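You operate a simulated robot arm through the tools that you are given. There is no shell and no other tool.

You are at the controls of a simulated robot arm. One attempt, no reset.

## Task
Set the green block on the dark cover board, slide in, wedge, close the black knob, pump to mark 2.
Fine: at the jack press; block on the board's middle; burst no edge; the other blocks and the tin jug stay.

The check looks at the end state, three seconds after you hand in, the way a careful person would. Anything else that was tipped, shoved, dropped, spilled or broken makes it a failure. Lids that push on must go on centred and level and be pressed home; caps that screw on are set level and turned clockwise until they are tight.

## Robot
A 6-joint arm with a two-finger gripper, fixed in place. Base frame: the origin is at the foot of the arm, x ahead of it, y to its left, z up. Units: mm, rad, N and s.
Its first joint turns from -2.897 to 2.897 rad. Payload 3.43 kg.
The tool frame sits at the grasp point between the pads (the TCP): z along the fingers, y along the line on which they close. The tips reach 20 mm beyond it. The gripper opens to 190 mm. The gripper's body begins 248 mm behind the TCP.
Orientation is that of the tool frame in the base frame, as a unit quaternion [x, y, z, w]. With the fingers straight down and closing along the base's y, the tool's x points along the base's -x, its y along +y and its z along -z.

## Interface
- The arm moves only by the tool send_rows. Its argument "series" is a list of rows, each a list of 7 numbers: the shift along the base's x, y, z in mm, then the turn, a rotation vector about the base's x, y, z in rad, then the finger opening in mm, from 0 to 190. In form: [[x, y, z, ax, ay, az, hand], ...]. A call has 1 to 20 rows; each row is the pose to reach, as a shift and turn from the pose commanded when the call began. Each row takes 0.2 s and may step no farther than 50 mm and 0.15 rad from the row before; otherwise, or with a gripper value out of range, the whole call is refused. A pose out of reach is approached as far as the arm can. The call stops where the force on the tool passes 40 N (or 10 N more than at its start, if that is more) or the arm is blocked; 0.2 s more then pass. Each finger travels about 45 mm/s and halts on what it meets, pressing with about 34 N; the grip force reading is that of the motor and also rises with nothing between the fingers. The clock runs only during rows and for 0.2 s after the last one: add rows that repeat a pose to give the fingers time. The reply holds the time, the measured pose of the TCP, the force on the tool along the base axes, the opening and the grip force, in the units named above and with some noise, with the torque about the TCP (base axes, N m) and any sound that the robot's microphone picked up.
- Cameras (640 x 400 px; columns grow to the right, rows downward): "scene" is fixed at [217.1, 658.2, 1531.6]; the picture's right is [-0.55, -0.83, 0.00], its down [-0.50, 0.33, -0.80] and it looks along [0.67, -0.44, -0.60] (base axes); focal length 315 px, centre (320, 200). "wrist" rides on the gripper at [70, -8, -288] in the tool frame; the picture's right is [0.12, 0.99, 0.00], its down [-0.96, 0.12, -0.25] and it looks along [-0.25, 0.03, 0.97] (tool axes); focal length 261 px, centre (320, 200).
- camera(camera): a new picture of that camera. No time passes.
- move_column(by): slides the trunk up (or, below 0, down) by that many mm; the arm rides with it, the base frame stays. It gives what a move gives, with no picture.
- pixel_to_xyz(camera, pixels): there is no depth. For up to 12 entries [column, row, z] of the newest picture of that camera ("zoom" is the newest enlarged one), the place [x, y] in the base frame at which the ray of that pixel passes the height z, good to about 2 mm, but the place of the scene camera against the robot may be out by one fixed shift of up to 18 mm in any direction. No time passes.
- inspect(camera, box): a new picture of the part [left, top, right, bottom] of that camera's present view, enlarged. No time passes.
- job_done(): hands the job in; it is judged then, once.

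Leave the gripper open and the arm clear of the work at the hand-in unless told otherwise.

The tools are called after "Request:" as a command line: name --pt "numbers of a row" for each row, then --argument value for the rest, lists and objects as JSON in quotes. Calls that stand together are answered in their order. send_rows: Moves the arm, as the interface text tells. Its arguments: {"type":"object","properties":{"series":{"type":"array","items":{"type":"array","items":{"type":"number"}}}},"required":["series"]} The other tools are called the same way: move_column (by) slides the trunk up or down; camera (camera) takes a picture; pixel_to_xyz (camera, pixels) gives the place at which the rays of pixels pass given heights; inspect (camera, box) takes an enlarged picture of a part of a camera's view; job_done () hands the job in.

At the start:

```text
time: 0.0
eef_pos: [703.3, -150.8, 1268.3]
tcp_rot: [0.001, 1.0, 0.0, 0.0]
ft_force: [-0.4, -0.1, 0.1]
ft_torque: [0.03, 0.03, -0.03]
opening: 189.7
finger_force: 0.0
trunk travel left (down, up): [-175.0, 65.0]
```

scene: 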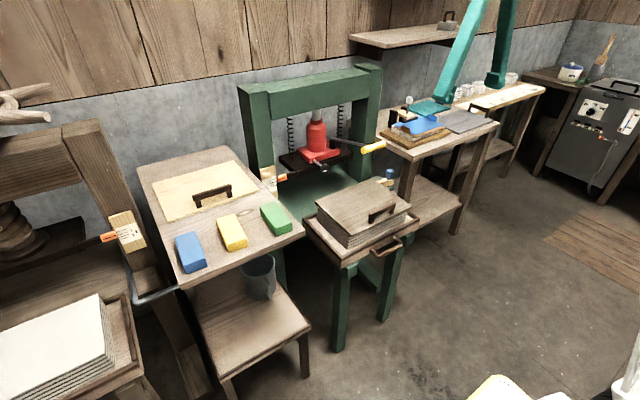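
wrist: 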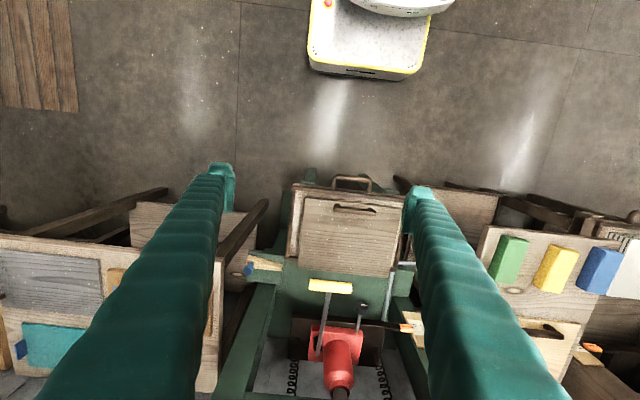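

I see a green press frame with a red bottle jack, a stack of sheets with a cover board on a sliding tray in front, and blue, yellow and green blocks on the left table. I'll look at each area enlarged before moving.

Request:
inspect --camera "scene" --box '[240, 60, 420, 190]'

Request:
inspect --camera "scene" --box '[280, 150, 460, 280]'

Request:
inspect --camera "scene" --box '[130, 140, 320, 280]'

Request:
inspect --camera "wrist" --box '[220, 160, 440, 400]'

```text
3.08 times, centred on (330, 125) of scene
```

zoom: 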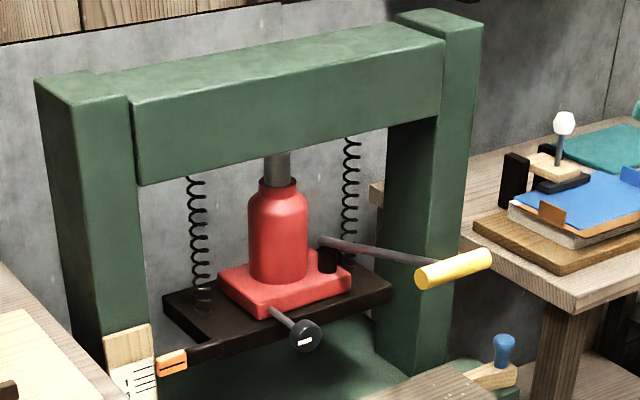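

```text
3.08 times, centred on (370, 215) of scene
```

zoom: 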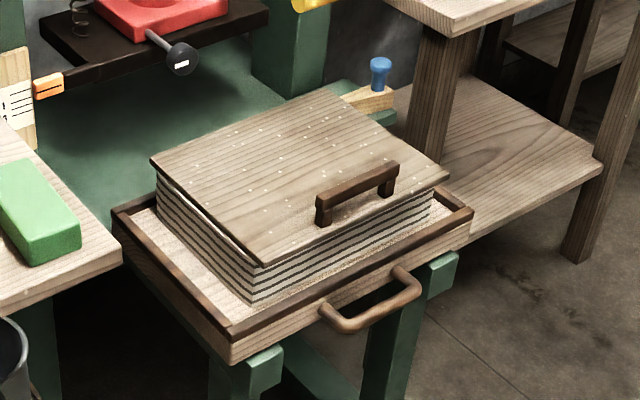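

```text
2.86 times, centred on (225, 210) of scene
```

zoom: 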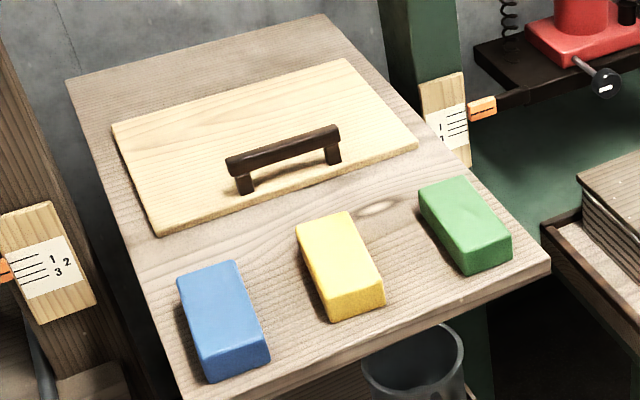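

```text
1.67 times, centred on (330, 280) of wrist
```

zoom: 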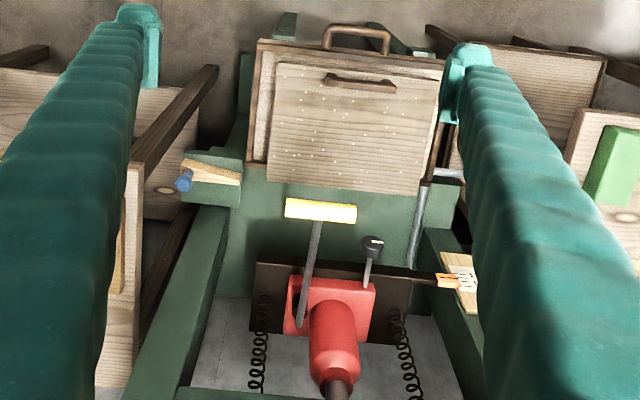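

The cover board on the stack in the press tray (wrist around (350,235)) is the dark one. The pale one lies on the left table. I'll get ray positions at two heights from both cameras so I can triangulate.

Request:
pixel_to_xyz --camera "wrist" --pixels '[[508, 258, 950], [508, 258, 850], [350, 235, 950], [350, 235, 850], [330, 286, 1000], [330, 286, 900], [362, 307, 1000], [362, 307, 900], [248, 270, 850], [248, 270, 950], [353, 182, 850], [353, 182, 950]]'

Request:
pixel_to_xyz --camera "scene" --pixels '[[275, 218, 950], [275, 218, 850], [362, 210, 950], [362, 210, 850], [374, 147, 1000], [374, 147, 900], [326, 167, 1000], [326, 167, 900], [389, 171, 850], [389, 171, 950], [398, 243, 850], [398, 243, 950]]'

Request:
inspect --camera "wrist" --box '[400, 200, 640, 400]'

```text
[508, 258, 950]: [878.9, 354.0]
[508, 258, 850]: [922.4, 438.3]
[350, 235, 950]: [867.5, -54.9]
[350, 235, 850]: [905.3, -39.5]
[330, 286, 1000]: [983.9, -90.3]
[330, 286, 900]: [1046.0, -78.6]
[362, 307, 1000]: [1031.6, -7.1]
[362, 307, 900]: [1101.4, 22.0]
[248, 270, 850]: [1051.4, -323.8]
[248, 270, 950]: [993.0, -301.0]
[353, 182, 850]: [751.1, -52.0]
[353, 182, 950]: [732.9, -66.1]
```

```text
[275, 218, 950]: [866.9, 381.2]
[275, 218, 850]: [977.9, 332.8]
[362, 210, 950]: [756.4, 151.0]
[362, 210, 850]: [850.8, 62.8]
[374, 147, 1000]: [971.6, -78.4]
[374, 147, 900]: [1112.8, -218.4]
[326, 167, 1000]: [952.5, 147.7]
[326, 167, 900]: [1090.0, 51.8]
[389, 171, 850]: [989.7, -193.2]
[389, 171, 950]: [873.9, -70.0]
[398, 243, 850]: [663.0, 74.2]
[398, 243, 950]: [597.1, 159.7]
```

```text
2.00 times, centred on (520, 300) of wrist
```

zoom: 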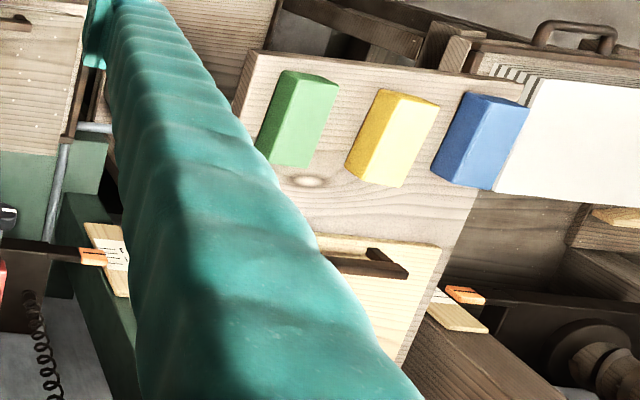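

Triangulating roughly, the green block is near (880,360,940), the board top near (940,-25,755), the yellow pump handle near (990,-88,990), the knob near (1114,28,880), and the wedge's blue knob near (1120,-350,730). The scene camera may be shifted, so I'll move the wrist camera sideways and lower for better views.

Request:
send_rows --pt "0 40 -30 0 0 0 190" --pt "0 80 -60 0 0 0 190" --pt "0 120 -90 0 0 0 190" --pt "0 120 -120 0 0 0 190" --pt "0 120 -120 0 0 0 190"

Request:
camera --camera "wrist"

```text
time: 1.2
eef_pos: [704.9, -30.5, 1149.5]
tcp_rot: [0.0, 1.0, 0.0, 0.0]
ft_force: [-0.2, 0.1, 0.5]
ft_torque: [-0.02, -0.02, 0.03]
opening: 190.1
finger_force: 0.1
trunk travel left (down, up): [-175.0, 65.0]
```

```text
taken
```

wrist: 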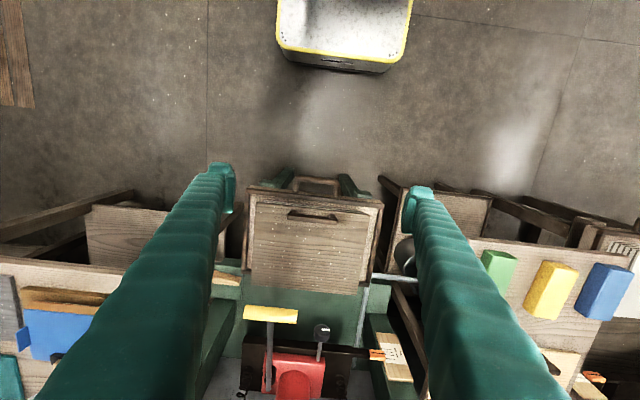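

The tray stack is at (315,240). The pump handle (270,315), knob (322,328) and scale (395,355) are now visible. I'll tilt the tool forward about base y so the camera looks into the press.

Request:
send_rows --pt "0 0 0 0 -0.14 0 190" --pt "0 0 0 0 -0.28 0 190" --pt "0 0 0 0 -0.42 0 190" --pt "0 0 0 0 -0.56 0 190" --pt "0 0 0 0 -0.7 0 190" --pt "0 0 0 0 -0.8 0 190" --pt "0 0 0 0 -0.8 0 190"

Request:
camera --camera "wrist"

Request:
camera --camera "scene"

```text
time: 2.8
eef_pos: [704.5, -30.0, 1148.4]
tcp_rot: [0.0, 0.921, 0.0, 0.39]
ft_force: [-0.3, 0.1, 0.0]
ft_torque: [0.01, -0.02, 0.0]
opening: 190.2
finger_force: 0.0
trunk travel left (down, up): [-175.0, 65.0]
```

```text
taken
```

wrist: 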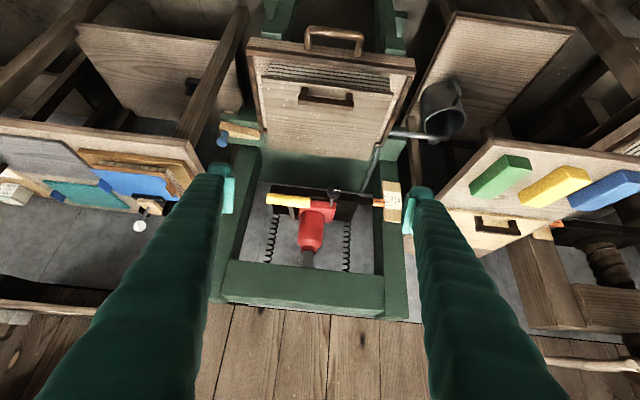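

```text
taken
```

scene: 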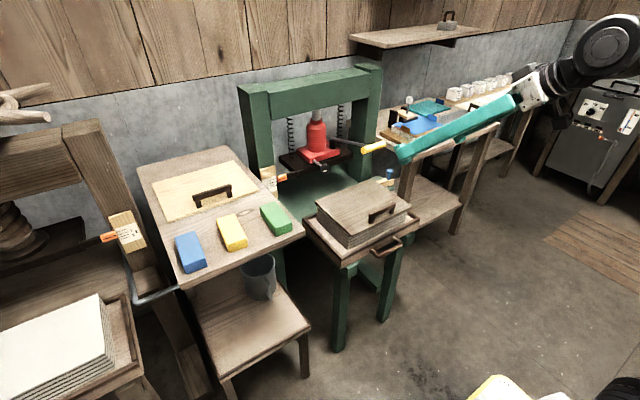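

This gives a good view of the press. I'll enlarge the relevant parts.

Request:
inspect --camera "wrist" --box '[200, 20, 440, 170]'

Request:
inspect --camera "wrist" --box '[220, 160, 420, 285]'

Request:
inspect --camera "wrist" --box '[430, 110, 640, 250]'

Request:
inspect --camera "wrist" --box '[360, 160, 430, 240]'

```text
2.67 times, centred on (320, 95) of wrist
```

zoom: 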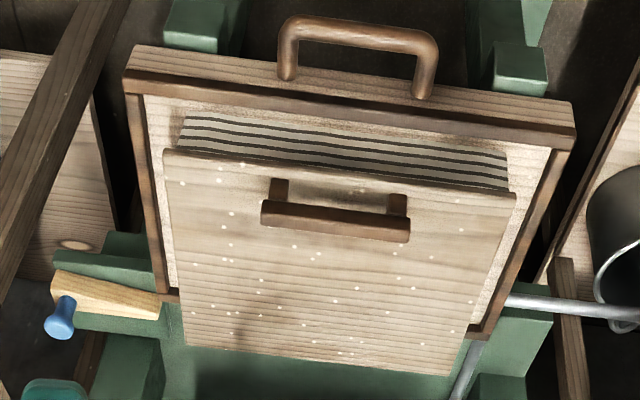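

```text
3.20 times, centred on (320, 222) of wrist
```

zoom: 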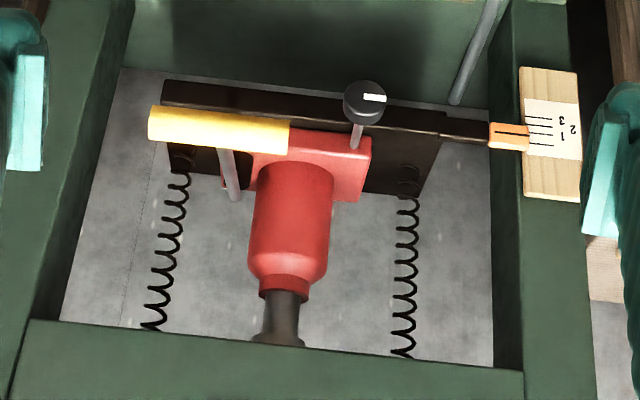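

```text
2.86 times, centred on (535, 180) of wrist
```

zoom: 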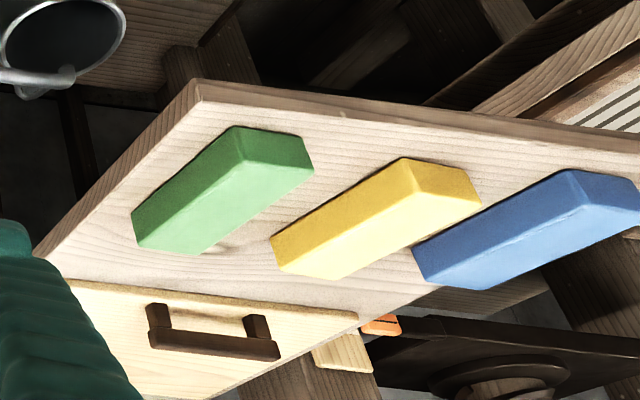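

```text
5.00 times, centred on (395, 200) of wrist
```

zoom: 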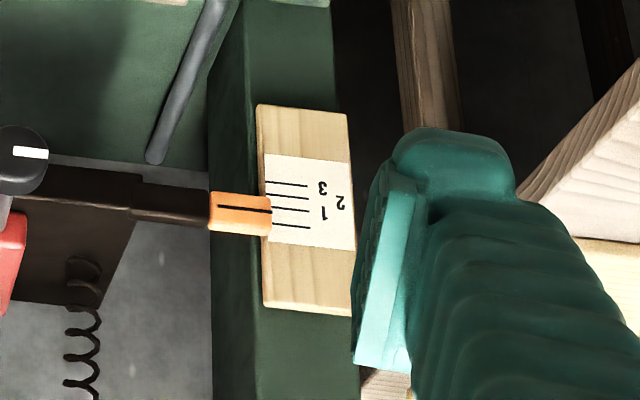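

The orange pointer sits by a scale with marks 1, 2 and 3. The wedge lies on a green ledge to the right, and the green block lies left. I'll raise the tool back to vertical and go above the green block for a top view.

Request:
send_rows --pt "0 40 0 0 0.14 0 190" --pt "0 80 0 0 0.28 0 190" --pt "10 120 0 0 0.42 0 190" --pt "20 160 0 0 0.56 0 190" --pt "30 200 0 0 0.7 0 190" --pt "40 240 0 0 0.8 0 190" --pt "60 280 0 0 0.8 0 190" --pt "80 320 0 0 0.8 0 190" --pt "100 350 0 0 0.8 0 190" --pt "120 375 0 0 0.8 0 190" --pt "120 375 0 0 0.8 0 190"

Request:
camera --camera "wrist"

```text
time: 5.2
eef_pos: [822.7, 345.0, 1147.2]
tcp_rot: [0.0, 1.0, 0.0, -0.001]
ft_force: [0.1, -0.4, 0.0]
ft_torque: [-0.01, 0.04, -0.01]
opening: 190.0
finger_force: 0.0
trunk travel left (down, up): [-175.0, 65.0]
```

```text
taken
```

wrist: 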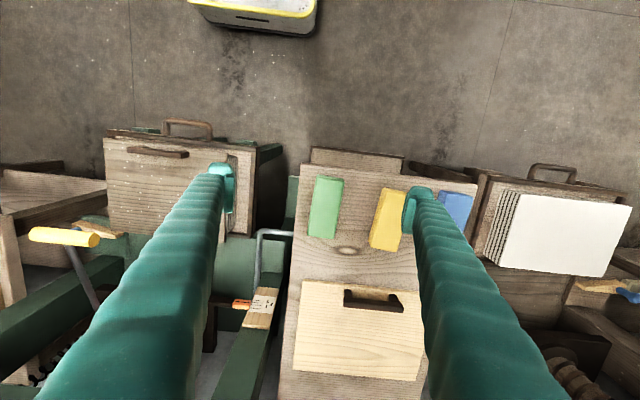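

The green block is at about (326,207), almost under the tool. I'll enlarge it to get its corners.

Request:
inspect --camera "wrist" --box '[270, 150, 430, 260]'

```text
3.64 times, centred on (350, 205) of wrist
```

zoom: 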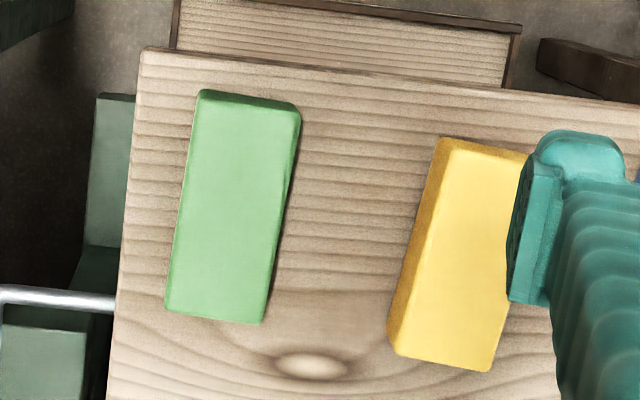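

Request:
pixel_to_xyz --camera "zoom" --pixels '[[202, 92, 950], [202, 92, 880], [300, 110, 950], [300, 110, 880], [165, 310, 950], [165, 310, 880], [262, 323, 950], [262, 323, 880], [398, 355, 920], [440, 138, 920]]'

Request:
inspect --camera "scene" --box '[220, 170, 320, 240]'

Request:
inspect --camera "wrist" --box '[90, 110, 310, 330]'

```text
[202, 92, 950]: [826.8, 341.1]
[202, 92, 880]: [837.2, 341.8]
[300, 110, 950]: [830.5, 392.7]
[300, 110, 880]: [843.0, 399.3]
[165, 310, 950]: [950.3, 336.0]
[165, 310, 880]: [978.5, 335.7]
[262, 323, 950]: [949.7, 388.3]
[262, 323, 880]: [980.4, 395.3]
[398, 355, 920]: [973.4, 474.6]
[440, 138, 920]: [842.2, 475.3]
```

```text
5.71 times, centred on (270, 205) of scene
```

zoom: 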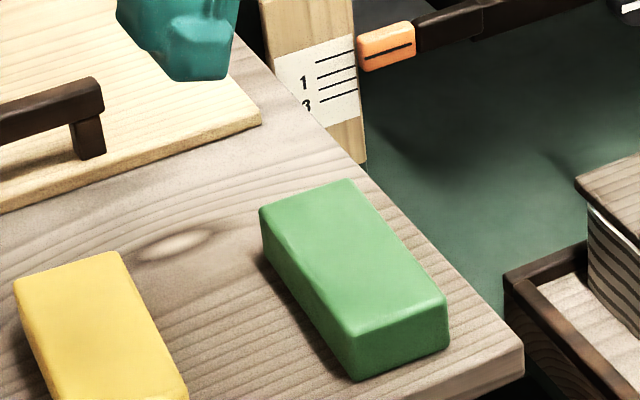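

```text
1.82 times, centred on (200, 220) of wrist
```

zoom: 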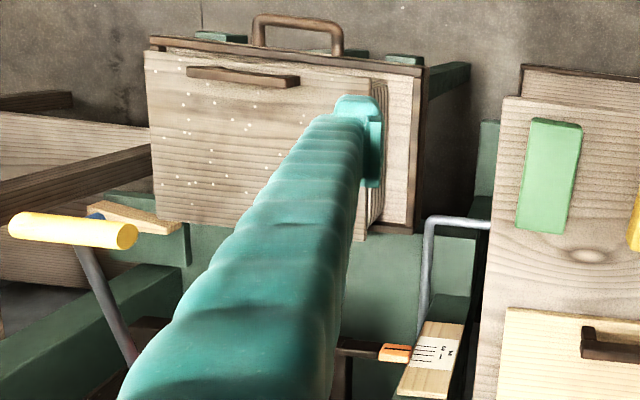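

From two wrist views the block top is at about z=937 and centred near (893,365). It measures roughly 53 × 124 mm with its length along x, so the y-closing gripper suits it. I'll narrow the opening to 115, move above it and descend partway.

Request:
send_rows --pt "35 10 0 0 0 0 160" --pt "69 20 0 0 0 0 130" --pt "69 20 -40 0 0 0 115" --pt "69 20 -80 0 0 0 115" --pt "69 20 -120 0 0 0 115" --pt "69 20 -150 0 0 0 115" --pt "69 20 -150 0 0 0 115"

Request:
camera --camera "wrist"

Request:
inspect --camera "scene" --box '[200, 120, 340, 240]'

```text
time: 6.8
eef_pos: [893.8, 365.5, 996.9]
tcp_rot: [0.0, 1.0, -0.001, -0.001]
ft_force: [-0.5, 0.3, 0.3]
ft_torque: [0.01, 0.01, -0.03]
opening: 115.1
finger_force: 0.1
trunk travel left (down, up): [-175.0, 65.0]
```

```text
taken
```

wrist: 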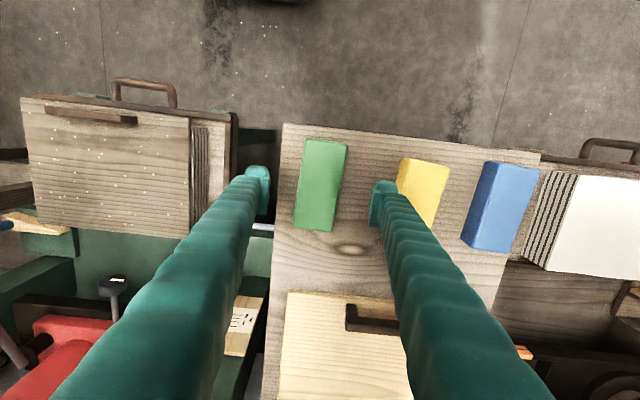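

```text
3.33 times, centred on (270, 180) of scene
```

zoom: 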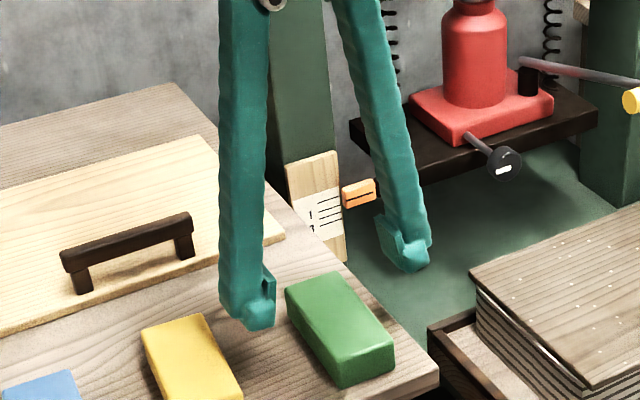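

Request:
pixel_to_xyz --camera "wrist" --pixels '[[306, 138, 937], [348, 145, 937], [295, 227, 937], [332, 232, 937], [306, 138, 900], [348, 145, 900], [295, 227, 900], [332, 232, 900]]'

Request:
inspect --camera "wrist" --box '[260, 110, 420, 250]'

```text
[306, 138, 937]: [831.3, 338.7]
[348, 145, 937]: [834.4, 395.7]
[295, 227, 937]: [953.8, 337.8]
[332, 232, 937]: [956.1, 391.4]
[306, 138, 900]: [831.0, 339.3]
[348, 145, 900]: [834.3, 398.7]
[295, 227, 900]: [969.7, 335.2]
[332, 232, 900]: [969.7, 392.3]
```

```text
2.86 times, centred on (340, 180) of wrist
```

zoom: 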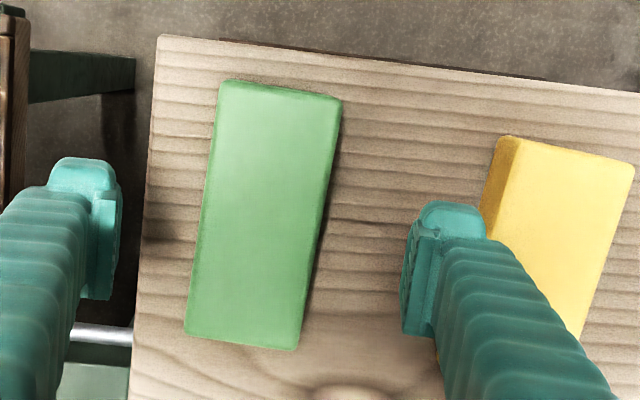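

The block is centred at about (894,365), directly between the fingers. I'll narrow to 92 mm for clearance from the yellow block, descend to z≈928 and then close.

Request:
send_rows --pt "0 0 0 0 0 0 92" --pt "0 0 0 0 0 0 92" --pt "0 0 -25 0 0 0 92" --pt "0 0 -45 0 0 0 92" --pt "0 0 -60 0 0 0 92" --pt "0 0 -69 0 0 0 92" --pt "0 0 -69 0 0 0 92"

Request:
inspect --camera "scene" --box '[220, 150, 320, 250]'

Request:
inspect --camera "wrist" --box '[260, 110, 420, 250]'

```text
time: 8.2
eef_pos: [893.8, 365.0, 938.3]
tcp_rot: [0.0, 1.0, 0.002, 0.004]
ft_force: [-7.2, -2.0, 19.2]
ft_torque: [-0.88, 0.24, -0.35]
opening: 91.9
finger_force: 0.0
trunk travel left (down, up): [-175.0, 65.0]
stopped in row 7: the force on the tool passed its limit at 47 N (the readings are from after the stop); the commanded pose is now the measured one
```

```text
4.00 times, centred on (270, 200) of scene
```

zoom: 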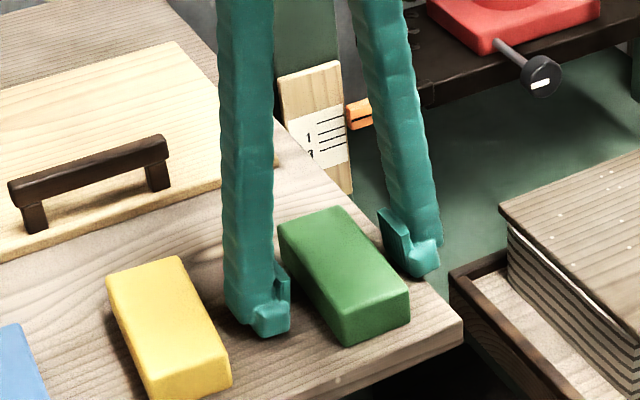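

```text
2.86 times, centred on (340, 180) of wrist
```

zoom: 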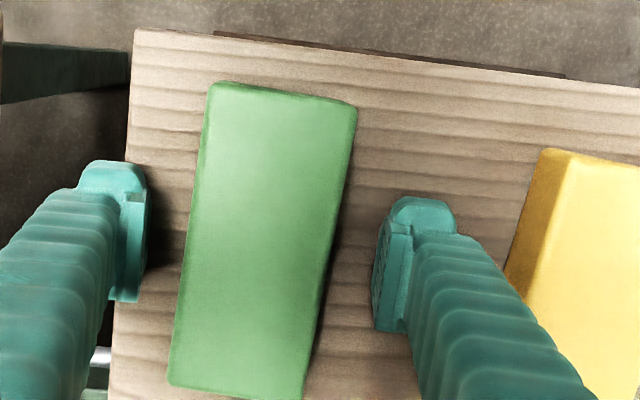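

The tips touched the table at TCP z=938, so the table is at about 918. I'll back up 5 mm and close on the block.

Request:
send_rows --pt "0 0 5 0 0 0 92" --pt "0 0 5 0 0 0 80" --pt "0 0 5 0 0 0 60" --pt "0 0 5 0 0 0 45" --pt "0 0 5 0 0 0 40" --pt "0 0 5 0 0 0 40"

Request:
inspect --camera "scene" --box '[220, 150, 320, 250]'

Request:
inspect --camera "wrist" --box '[260, 110, 420, 250]'

```text
time: 9.6
eef_pos: [894.6, 365.6, 940.7]
tcp_rot: [0.0, 1.0, 0.001, 0.003]
ft_force: [-0.3, 0.9, 0.0]
ft_torque: [-0.01, 0.02, -0.02]
opening: 53.6
finger_force: 34.5
trunk travel left (down, up): [-175.0, 65.0]
```

```text
4.00 times, centred on (270, 200) of scene
```

zoom: 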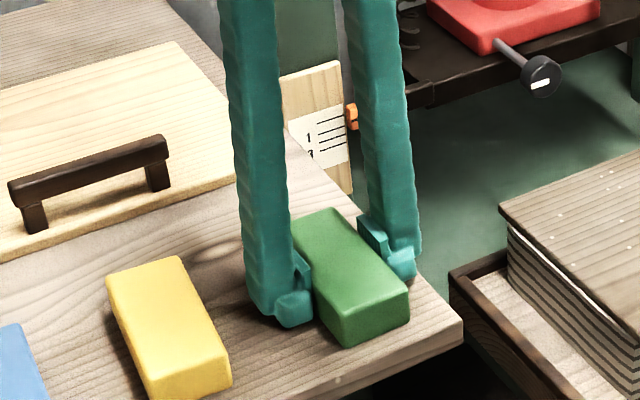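

```text
2.86 times, centred on (340, 180) of wrist
```

zoom: 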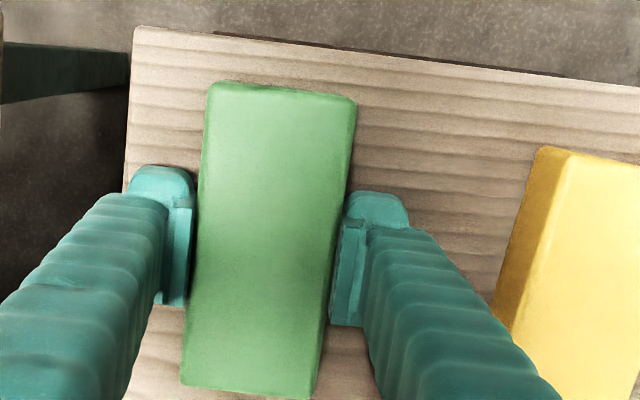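

Block gripped at 53.6 mm. I'll lift straight up, then carry it over in front of the press at a safe height to measure the board.

Request:
send_rows --pt "0 0 30 0 0 0 40" --pt "0 0 75 0 0 0 40" --pt "0 0 120 0 0 0 40" --pt "-20 -10 160 0 0 0 40" --pt "-50 -40 180 0 0 0 40" --pt "-80 -78 180 0 0 0 40" --pt "-110 -116 180 0 0 0 40" --pt "-130 -160 180 0 0 0 40" --pt "-140 -205 180 0 0 0 40" --pt "-150 -250 180 0 0 0 40" --pt "-150 -295 180 0 0 0 40" --pt "-150 -340 180 0 0 0 40" --pt "-150 -380 180 0 0 0 40" --pt "-150 -380 180 0 0 0 40"

Request:
camera --camera "wrist"

Request:
camera --camera "scene"

```text
time: 12.6
eef_pos: [742.8, -13.1, 1120.1]
tcp_rot: [0.0, 1.0, 0.001, 0.004]
ft_force: [-0.1, -0.3, -0.7]
ft_torque: [0.01, -0.01, 0.01]
opening: 40.1
finger_force: 0.1
trunk travel left (down, up): [-175.0, 65.0]
```

```text
taken
```

wrist: 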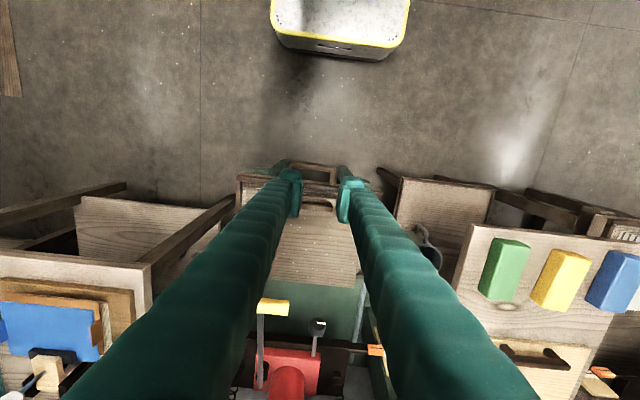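

```text
taken
```

scene: 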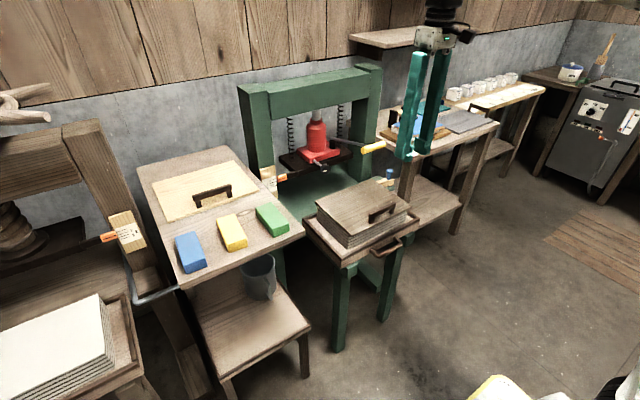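

The grip slipped: the opening reads 40 and the green block is still on the left table at (505,268) in the wrist view. While I'm here I'll open up and measure the board, then retry the grasp.

Request:
send_rows --pt "0 -5 0 0 0 0 90" --pt "0 -10 0 0 0 0 140" --pt "0 -10 0 0 0 0 190" --pt "0 -10 0 0 0 0 190" --pt "0 -10 0 0 0 0 190" --pt "0 -10 0 0 0 0 190" --pt "0 -10 0 0 0 0 190" --pt "0 -10 0 0 0 0 190"

Request:
inspect --camera "wrist" --box '[190, 140, 440, 330]'

Request:
inspect --camera "scene" --box '[220, 170, 320, 240]'

```text
time: 14.4
eef_pos: [745.3, -25.4, 1121.1]
tcp_rot: [0.0, 1.0, 0.001, 0.003]
ft_force: [-0.6, -0.5, 0.0]
ft_torque: [0.03, 0.02, 0.01]
opening: 190.2
finger_force: 0.0
trunk travel left (down, up): [-175.0, 65.0]
```

```text
2.11 times, centred on (315, 235) of wrist
```

zoom: 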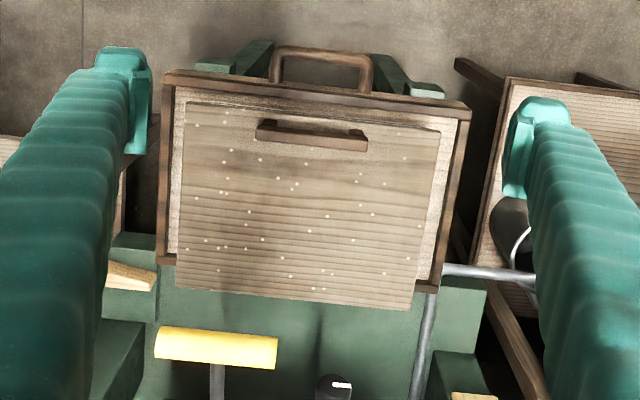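

```text
5.71 times, centred on (270, 205) of scene
```

zoom: 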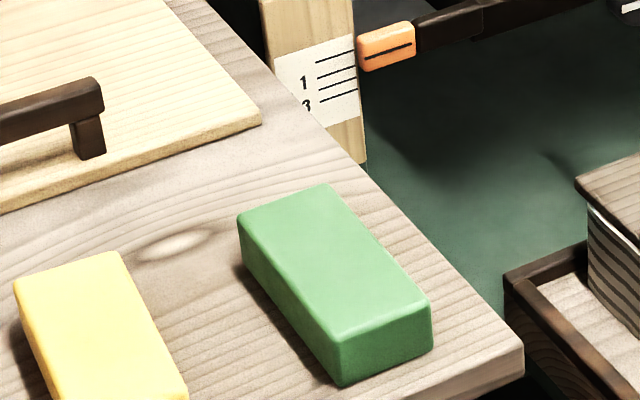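

The green block has shifted a little but is upright and flat. Now I'll measure the board corners and the handle in this zoom at two heights.

Request:
inspect --camera "wrist" --box '[190, 140, 440, 330]'

Request:
pixel_to_xyz --camera "zoom" --pixels '[[187, 102, 760], [441, 130, 760], [176, 288, 760], [409, 310, 760], [187, 102, 700], [441, 130, 700], [176, 288, 700], [409, 310, 700]]'

```text
2.11 times, centred on (315, 235) of wrist
```

zoom: 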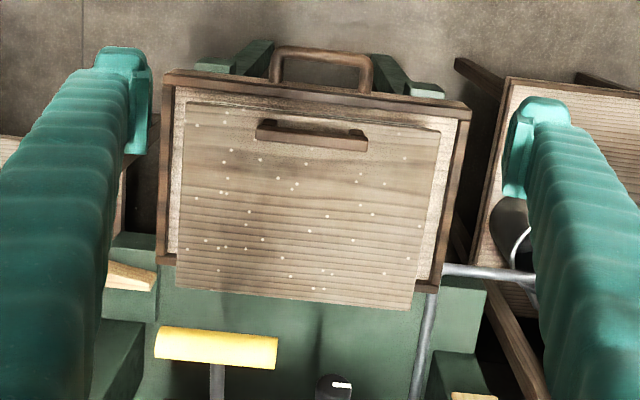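

```text
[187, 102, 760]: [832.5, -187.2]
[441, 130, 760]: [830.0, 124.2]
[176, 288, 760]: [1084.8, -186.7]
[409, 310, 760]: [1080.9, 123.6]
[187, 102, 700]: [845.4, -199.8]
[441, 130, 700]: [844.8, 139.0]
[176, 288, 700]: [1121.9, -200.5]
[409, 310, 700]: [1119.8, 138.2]
```

At z≈760–780 the board spans x 830–1080 and y −187 to 124, so its centre is about (952,−31). Next I'll go back above the green block and re-measure both.

Request:
send_rows --pt "0 45 10 0 0 0 190" --pt "10 90 20 0 0 0 190" --pt "20 135 26 0 0 0 190" --pt "30 180 26 0 0 0 190" --pt "40 225 26 0 0 0 190" --pt "50 270 26 0 0 0 190" --pt "64 315 26 0 0 0 190" --pt "78 355 26 0 0 0 190" --pt "78 370 26 0 0 0 190" --pt "78 370 26 0 0 0 190"

Request:
inspect --camera "wrist" --box '[260, 140, 440, 270]'

Request:
camera --camera "wrist"

```text
time: 16.6
eef_pos: [822.0, 344.9, 1146.4]
tcp_rot: [0.0, 1.0, 0.001, 0.004]
ft_force: [0.1, -0.4, 0.1]
ft_torque: [0.0, 0.01, 0.0]
opening: 190.2
finger_force: 0.1
trunk travel left (down, up): [-175.0, 65.0]
```

```text
3.08 times, centred on (350, 205) of wrist
```

zoom: 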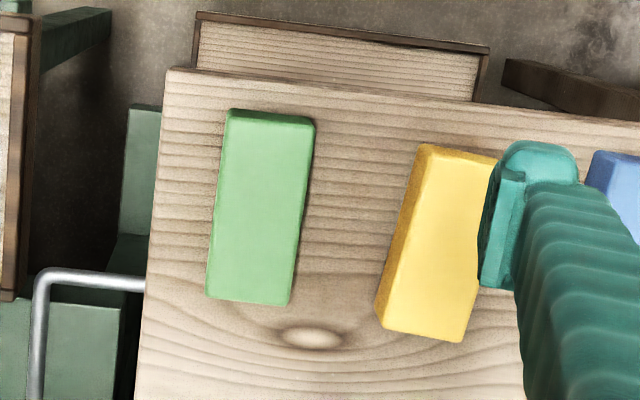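

```text
taken
```

wrist: 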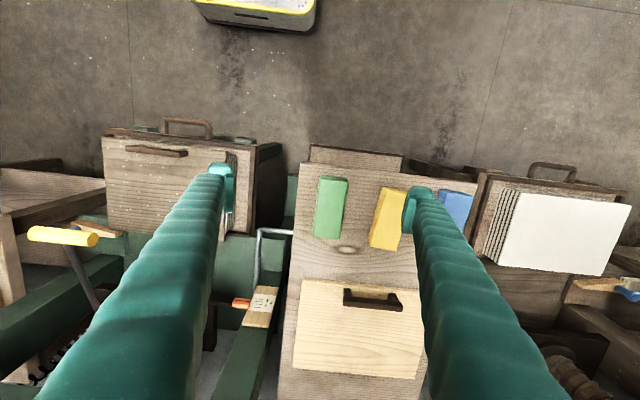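

Request:
pixel_to_xyz --camera "zoom" --pixels '[[229, 112, 950], [315, 124, 950], [206, 297, 950], [289, 306, 950], [229, 112, 918], [206, 297, 918]]'

Request:
inspect --camera "wrist" --box '[80, 110, 250, 250]'

```text
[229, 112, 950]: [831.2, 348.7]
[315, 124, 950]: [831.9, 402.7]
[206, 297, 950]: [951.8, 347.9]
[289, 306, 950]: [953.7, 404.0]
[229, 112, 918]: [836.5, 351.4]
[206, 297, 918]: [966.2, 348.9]
```

```text
2.86 times, centred on (165, 180) of wrist
```

zoom: 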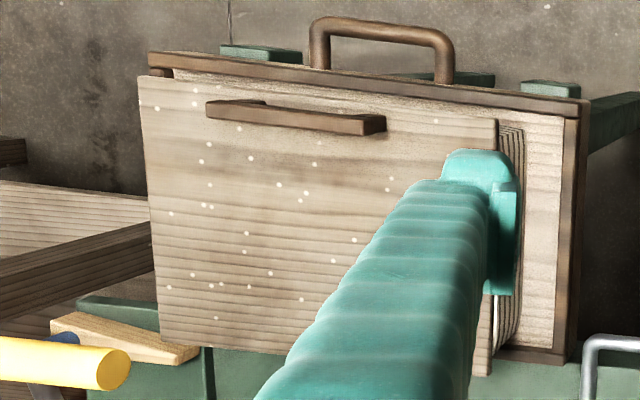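

Request:
pixel_to_xyz --camera "zoom" --pixels '[[137, 77, 760], [137, 77, 800], [497, 119, 760], [497, 119, 800], [161, 345, 760], [161, 345, 800], [493, 376, 760], [493, 376, 800], [50, 325, 700], [50, 325, 750], [199, 355, 700], [199, 355, 750]]'

```text
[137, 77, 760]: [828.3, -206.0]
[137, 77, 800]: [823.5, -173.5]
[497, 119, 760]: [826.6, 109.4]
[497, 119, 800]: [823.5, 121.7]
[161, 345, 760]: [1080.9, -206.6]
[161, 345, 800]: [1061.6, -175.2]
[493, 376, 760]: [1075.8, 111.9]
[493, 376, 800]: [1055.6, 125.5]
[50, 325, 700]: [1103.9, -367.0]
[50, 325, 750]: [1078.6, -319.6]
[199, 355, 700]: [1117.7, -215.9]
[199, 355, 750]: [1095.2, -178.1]
```

The block top is at z≈953 and centred at (892,376). Combining both wrist views, the board top is at z≈788, spanning x 824–1065 and y −181 to 117, centre (945,−32). I'll regrasp, gripping longer and lifting slowly this time.

Request:
send_rows --pt "35 15 0 0 0 0 150" --pt "71 31 -30 0 0 0 110" --pt "71 31 -75 0 0 0 95" --pt "71 31 -120 0 0 0 95" --pt "71 31 -160 0 0 0 95" --pt "71 31 -160 0 0 0 95"

Request:
inspect --camera "wrist" --box '[250, 110, 410, 250]'

```text
time: 18.0
eef_pos: [892.4, 377.3, 986.4]
tcp_rot: [0.001, 1.0, 0.001, 0.003]
ft_force: [0.4, 0.3, -0.1]
ft_torque: [-0.01, -0.01, 0.01]
opening: 95.0
finger_force: 0.1
trunk travel left (down, up): [-175.0, 65.0]
```

```text
2.86 times, centred on (330, 180) of wrist
```

zoom: 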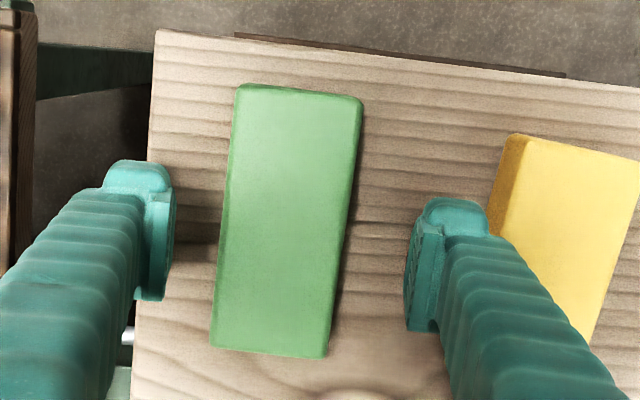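

The block is centred between the fingers and clear of the yellow one. I'll descend to z≈941, close, and wait.

Request:
send_rows --pt "0 0 -20 0 0 0 90" --pt "0 0 -36 0 0 0 90" --pt "0 0 -45 0 0 0 90" --pt "0 0 -45 0 0 0 70" --pt "0 0 -45 0 0 0 50" --pt "0 0 -45 0 0 0 30" --pt "0 0 -45 0 0 0 20" --pt "0 0 -45 0 0 0 20" --pt "0 0 -45 0 0 0 20" --pt "0 0 -45 0 0 0 20"

Request:
send_rows --pt "0 0 2 0 0 0 20" --pt "0 0 5 0 0 0 20" --pt "0 0 9 0 0 0 20" --pt "0 0 14 0 0 0 20" --pt "0 0 20 0 0 0 20"

Request:
inspect --camera "scene" --box '[220, 150, 320, 250]'

```text
time: 20.2
eef_pos: [893.8, 376.9, 941.6]
tcp_rot: [0.0, 1.0, 0.001, 0.003]
ft_force: [0.8, -0.3, -0.2]
ft_torque: [-0.02, -0.06, 0.01]
opening: 53.5
finger_force: 34.2
trunk travel left (down, up): [-175.0, 65.0]
```

```text
time: 21.4
eef_pos: [894.0, 376.5, 962.2]
tcp_rot: [0.0, 1.0, 0.0, 0.004]
ft_force: [0.4, 0.2, -0.8]
ft_torque: [0.01, 0.02, -0.02]
opening: 53.5
finger_force: 34.3
trunk travel left (down, up): [-175.0, 65.0]
```

```text
4.00 times, centred on (270, 200) of scene
```

zoom: 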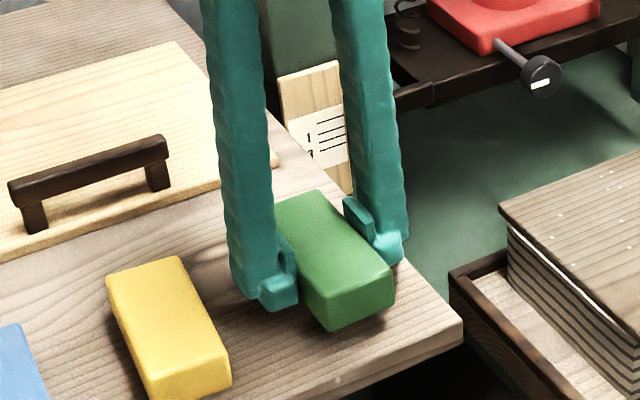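

It is held and lifting. I'll continue gently.

Request:
send_rows --pt "0 0 6 0 0 0 20" --pt "0 0 14 0 0 0 20" --pt "0 0 24 0 0 0 20" --pt "0 0 36 0 0 0 20" --pt "0 0 50 0 0 0 20" --pt "0 0 64 0 0 0 20" --pt "0 0 76 0 0 0 20" --pt "0 0 84 0 0 0 20" --pt "0 0 90 0 0 0 20"

Request:
camera --camera "wrist"

```text
time: 23.4
eef_pos: [893.4, 376.7, 1051.5]
tcp_rot: [-0.001, 1.0, 0.0, 0.004]
ft_force: [0.6, 0.5, -1.4]
ft_torque: [0.0, -0.01, -0.01]
opening: 53.7
finger_force: 34.1
trunk travel left (down, up): [-175.0, 65.0]
```

```text
taken
```

wrist: 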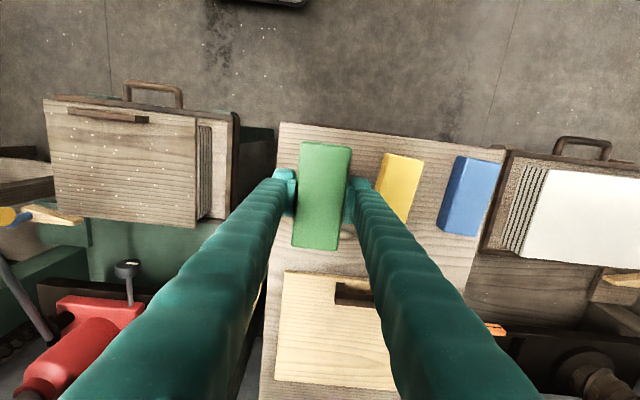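

Held securely. I'll carry it in front of the press, staying at x≈790 clear of the pump handle.

Request:
send_rows --pt "-3 -8 0 0 0 0 20" --pt "-10 -24 0 0 0 0 20" --pt "-20 -46 0 0 0 0 20" --pt "-30 -70 0 0 0 0 20" --pt "-40 -95 0 0 0 0 20" --pt "-50 -120 0 0 0 0 20" --pt "-60 -145 0 0 0 0 20" --pt "-70 -170 0 0 0 0 20" --pt "-80 -195 0 0 0 0 20" --pt "-88 -220 0 0 0 0 20" --pt "-94 -245 0 0 0 0 20" --pt "-98 -270 0 0 0 0 20" --pt "-100 -295 0 0 0 0 20" --pt "-100 -320 0 0 0 0 20" --pt "-100 -345 0 0 0 0 20" --pt "-100 -368 0 0 0 0 20" --pt "-100 -388 0 0 0 0 20" --pt "-100 -402 0 0 0 0 20" --pt "-100 -408 0 0 0 0 20" --pt "-100 -408 0 0 0 0 20"

Request:
camera --camera "wrist"

Request:
camera --camera "scene"

```text
time: 27.6
eef_pos: [794.6, -30.4, 1051.7]
tcp_rot: [0.0, 1.0, 0.001, 0.003]
ft_force: [0.5, 0.0, -1.9]
ft_torque: [0.0, -0.01, 0.02]
opening: 53.6
finger_force: 33.7
trunk travel left (down, up): [-175.0, 65.0]
```

```text
taken
```

wrist: 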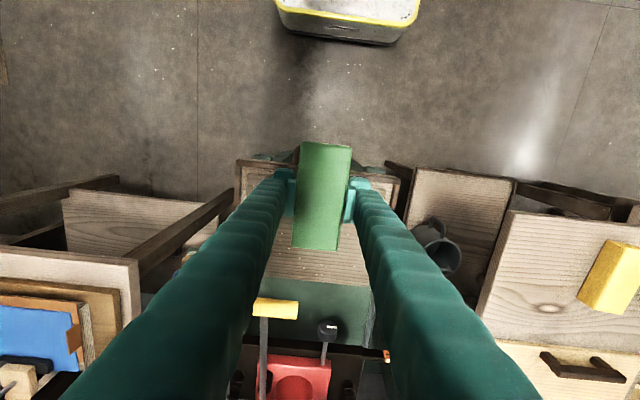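

```text
taken
```

scene: 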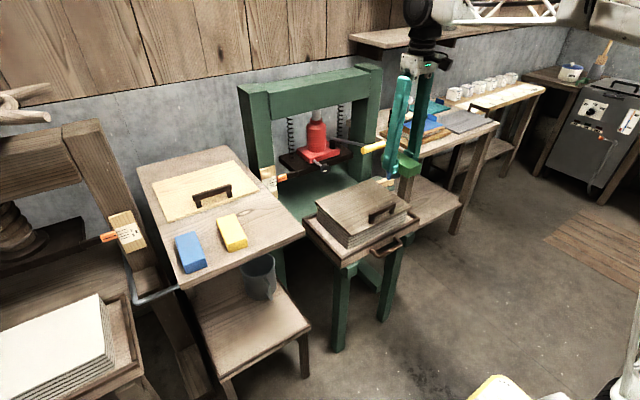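

Request:
pixel_to_xyz --camera "wrist" --pixels '[[253, 306, 1000], [298, 311, 1000], [276, 308, 1000], [276, 308, 950], [276, 299, 1000], [328, 328, 950], [328, 328, 900], [240, 160, 760]]'

Request:
inspect --camera "wrist" --box '[220, 240, 400, 400]'

Request:
inspect --camera "scene" --box '[260, 100, 440, 280]'

```text
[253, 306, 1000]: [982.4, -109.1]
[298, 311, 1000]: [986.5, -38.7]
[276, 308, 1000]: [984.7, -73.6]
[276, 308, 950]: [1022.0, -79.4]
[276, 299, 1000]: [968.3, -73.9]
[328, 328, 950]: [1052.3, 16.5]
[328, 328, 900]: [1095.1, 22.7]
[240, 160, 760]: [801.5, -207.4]
```

```text
2.50 times, centred on (310, 320) of wrist
```

zoom: 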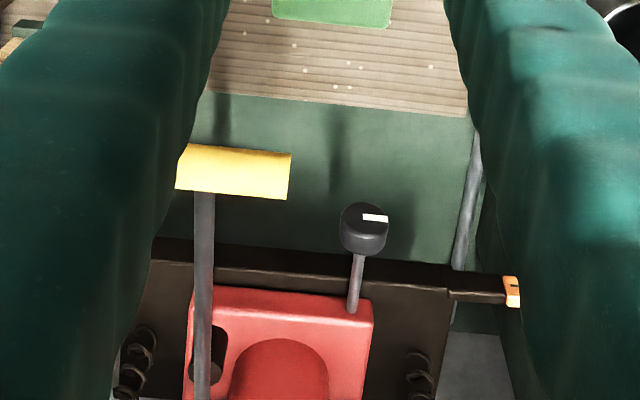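

```text
2.22 times, centred on (350, 190) of scene
```

zoom: 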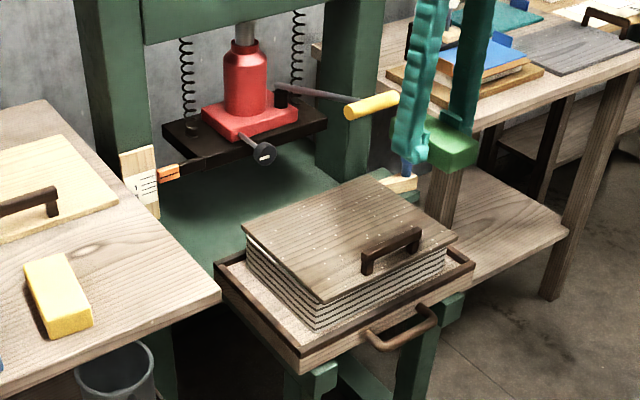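

The pump handle is at about (984, −125…−39, 1000), with its front at x≈970. To keep clear of it I'll first set the block on the board at x≈926 with the handle in view, then regrip nearer its front end and shift it to the middle at x=945. First I'll move over and descend to z≈850.

Request:
send_rows --pt "10 0 0 0 0 0 20" --pt "30 0 -8 0 0 0 20" --pt "55 -1 -20 0 0 0 20" --pt "80 -1 -35 0 0 0 20" --pt "104 -2 -52 0 0 0 20" --pt "121 -2 -70 0 0 0 20" --pt "130 -2 -90 0 0 0 20" --pt "131 -2 -115 0 0 0 20" --pt "131 -2 -140 0 0 0 20" --pt "131 -2 -165 0 0 0 20" --pt "131 -2 -185 0 0 0 20" --pt "131 -2 -197 0 0 0 20" --pt "131 -2 -200 0 0 0 20"

Request:
camera --camera "wrist"

Request:
inspect --camera "scene" --box '[260, 100, 440, 280]'

```text
time: 30.4
eef_pos: [924.2, -34.1, 851.9]
tcp_rot: [0.0, 1.0, 0.001, 0.004]
ft_force: [-0.5, -0.1, -1.4]
ft_torque: [-0.01, 0.01, -0.01]
opening: 53.8
finger_force: 33.4
trunk travel left (down, up): [-175.0, 65.0]
```

```text
taken
```

wrist: 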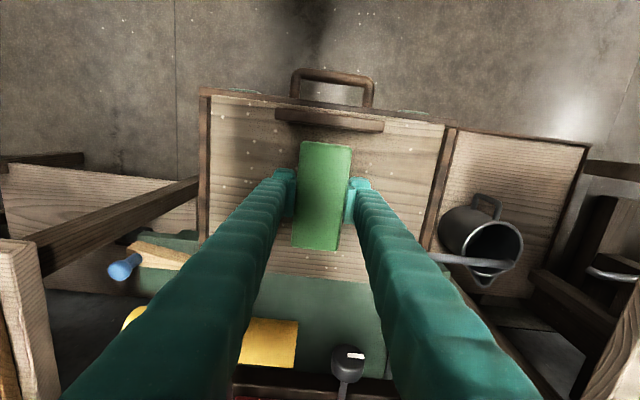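

```text
2.22 times, centred on (350, 190) of scene
```

zoom: 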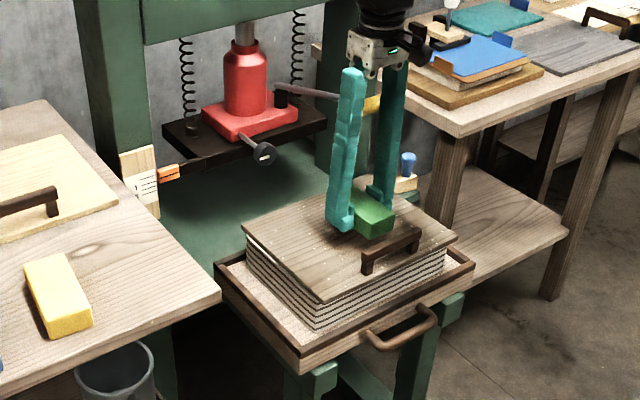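

All clear. Now I'll lower in small steps until contact near TCP z≈812.

Request:
send_rows --pt "0 0 -8 0 0 0 20" --pt "0 0 -17 0 0 0 20" --pt "0 0 -24 0 0 0 20" --pt "0 0 -29 0 0 0 20" --pt "0 0 -32 0 0 0 20" --pt "0 0 -34 0 0 0 20" --pt "0 0 -36 0 0 0 20"

```text
time: 32.0
eef_pos: [923.9, -32.5, 815.3]
tcp_rot: [0.001, 1.0, 0.001, 0.003]
ft_force: [-0.1, -0.6, -2.3]
ft_torque: [-0.01, 0.01, 0.0]
opening: 53.5
finger_force: 33.6
trunk travel left (down, up): [-175.0, 65.0]
```

No contact yet. I'll keep going down 1.5 mm per row.

Request:
send_rows --pt "0 0 -1.5 0 0 0 20" --pt "0 0 -3 0 0 0 20" --pt "0 0 -4 0 0 0 20" --pt "0 0 -5 0 0 0 20"

Request:
inspect --camera "wrist" --box '[190, 60, 460, 290]'

```text
time: 33.0
eef_pos: [925.2, -33.9, 811.8]
tcp_rot: [0.001, 1.0, 0.001, 0.004]
ft_force: [-4.5, 2.6, 11.8]
ft_torque: [-0.15, 0.15, -0.05]
opening: 53.7
finger_force: 34.0
trunk travel left (down, up): [-175.0, 65.0]
```

```text
1.74 times, centred on (325, 175) of wrist
```

zoom: 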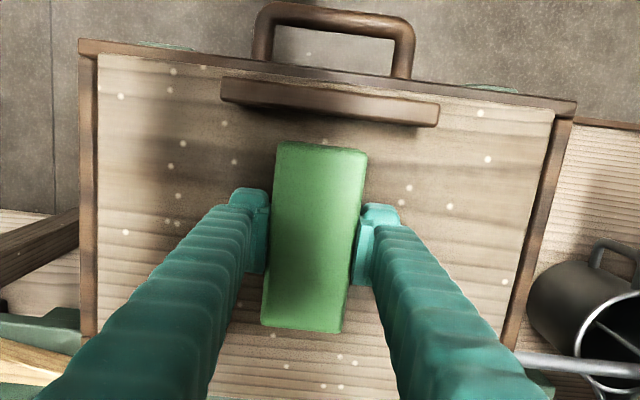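

Contact at TCP z=811.8 (12 N), so the board top is at z≈788. I'll release and check the board edges against the block.

Request:
send_rows --pt "0 0 1 0 0 0 56" --pt "0 0 2 0 0 0 66" --pt "0 0 2 0 0 0 76" --pt "0 0 2 0 0 0 76" --pt "-8 0 2 0 0 0 76" --pt "-20 0 2 0 0 0 76" --pt "-32 0 2 0 0 0 76" --pt "-36 0 2 0 0 0 76" --pt "-36 0 2 0 0 0 76"

Request:
inspect --camera "wrist" --box '[190, 80, 460, 310]'

```text
time: 35.0
eef_pos: [888.4, -33.4, 812.9]
tcp_rot: [0.0, 1.0, 0.001, 0.003]
ft_force: [0.1, 0.0, -0.1]
ft_torque: [-0.02, -0.02, -0.01]
opening: 75.8
finger_force: 0.1
trunk travel left (down, up): [-175.0, 65.0]
```

```text
1.74 times, centred on (325, 195) of wrist
```

zoom: 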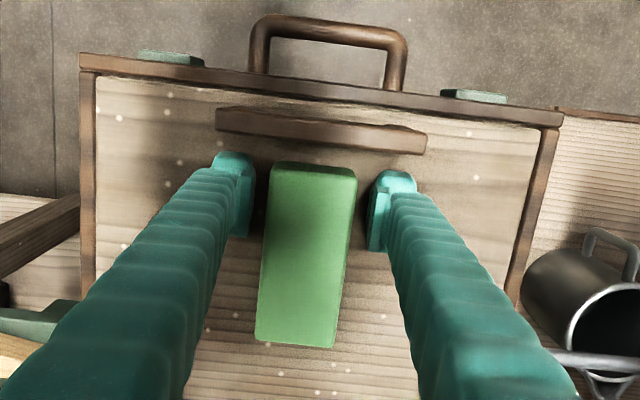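

Request:
pixel_to_xyz --camera "zoom" --pixels '[[97, 78, 788], [542, 135, 788], [98, 240, 788], [516, 290, 788], [275, 172, 823], [356, 178, 823], [255, 341, 823], [334, 348, 823]]'

```text
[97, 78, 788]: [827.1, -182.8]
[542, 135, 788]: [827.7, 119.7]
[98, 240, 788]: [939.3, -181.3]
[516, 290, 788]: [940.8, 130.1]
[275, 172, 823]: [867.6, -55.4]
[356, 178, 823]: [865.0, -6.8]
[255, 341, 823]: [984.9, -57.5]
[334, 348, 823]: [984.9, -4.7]
```

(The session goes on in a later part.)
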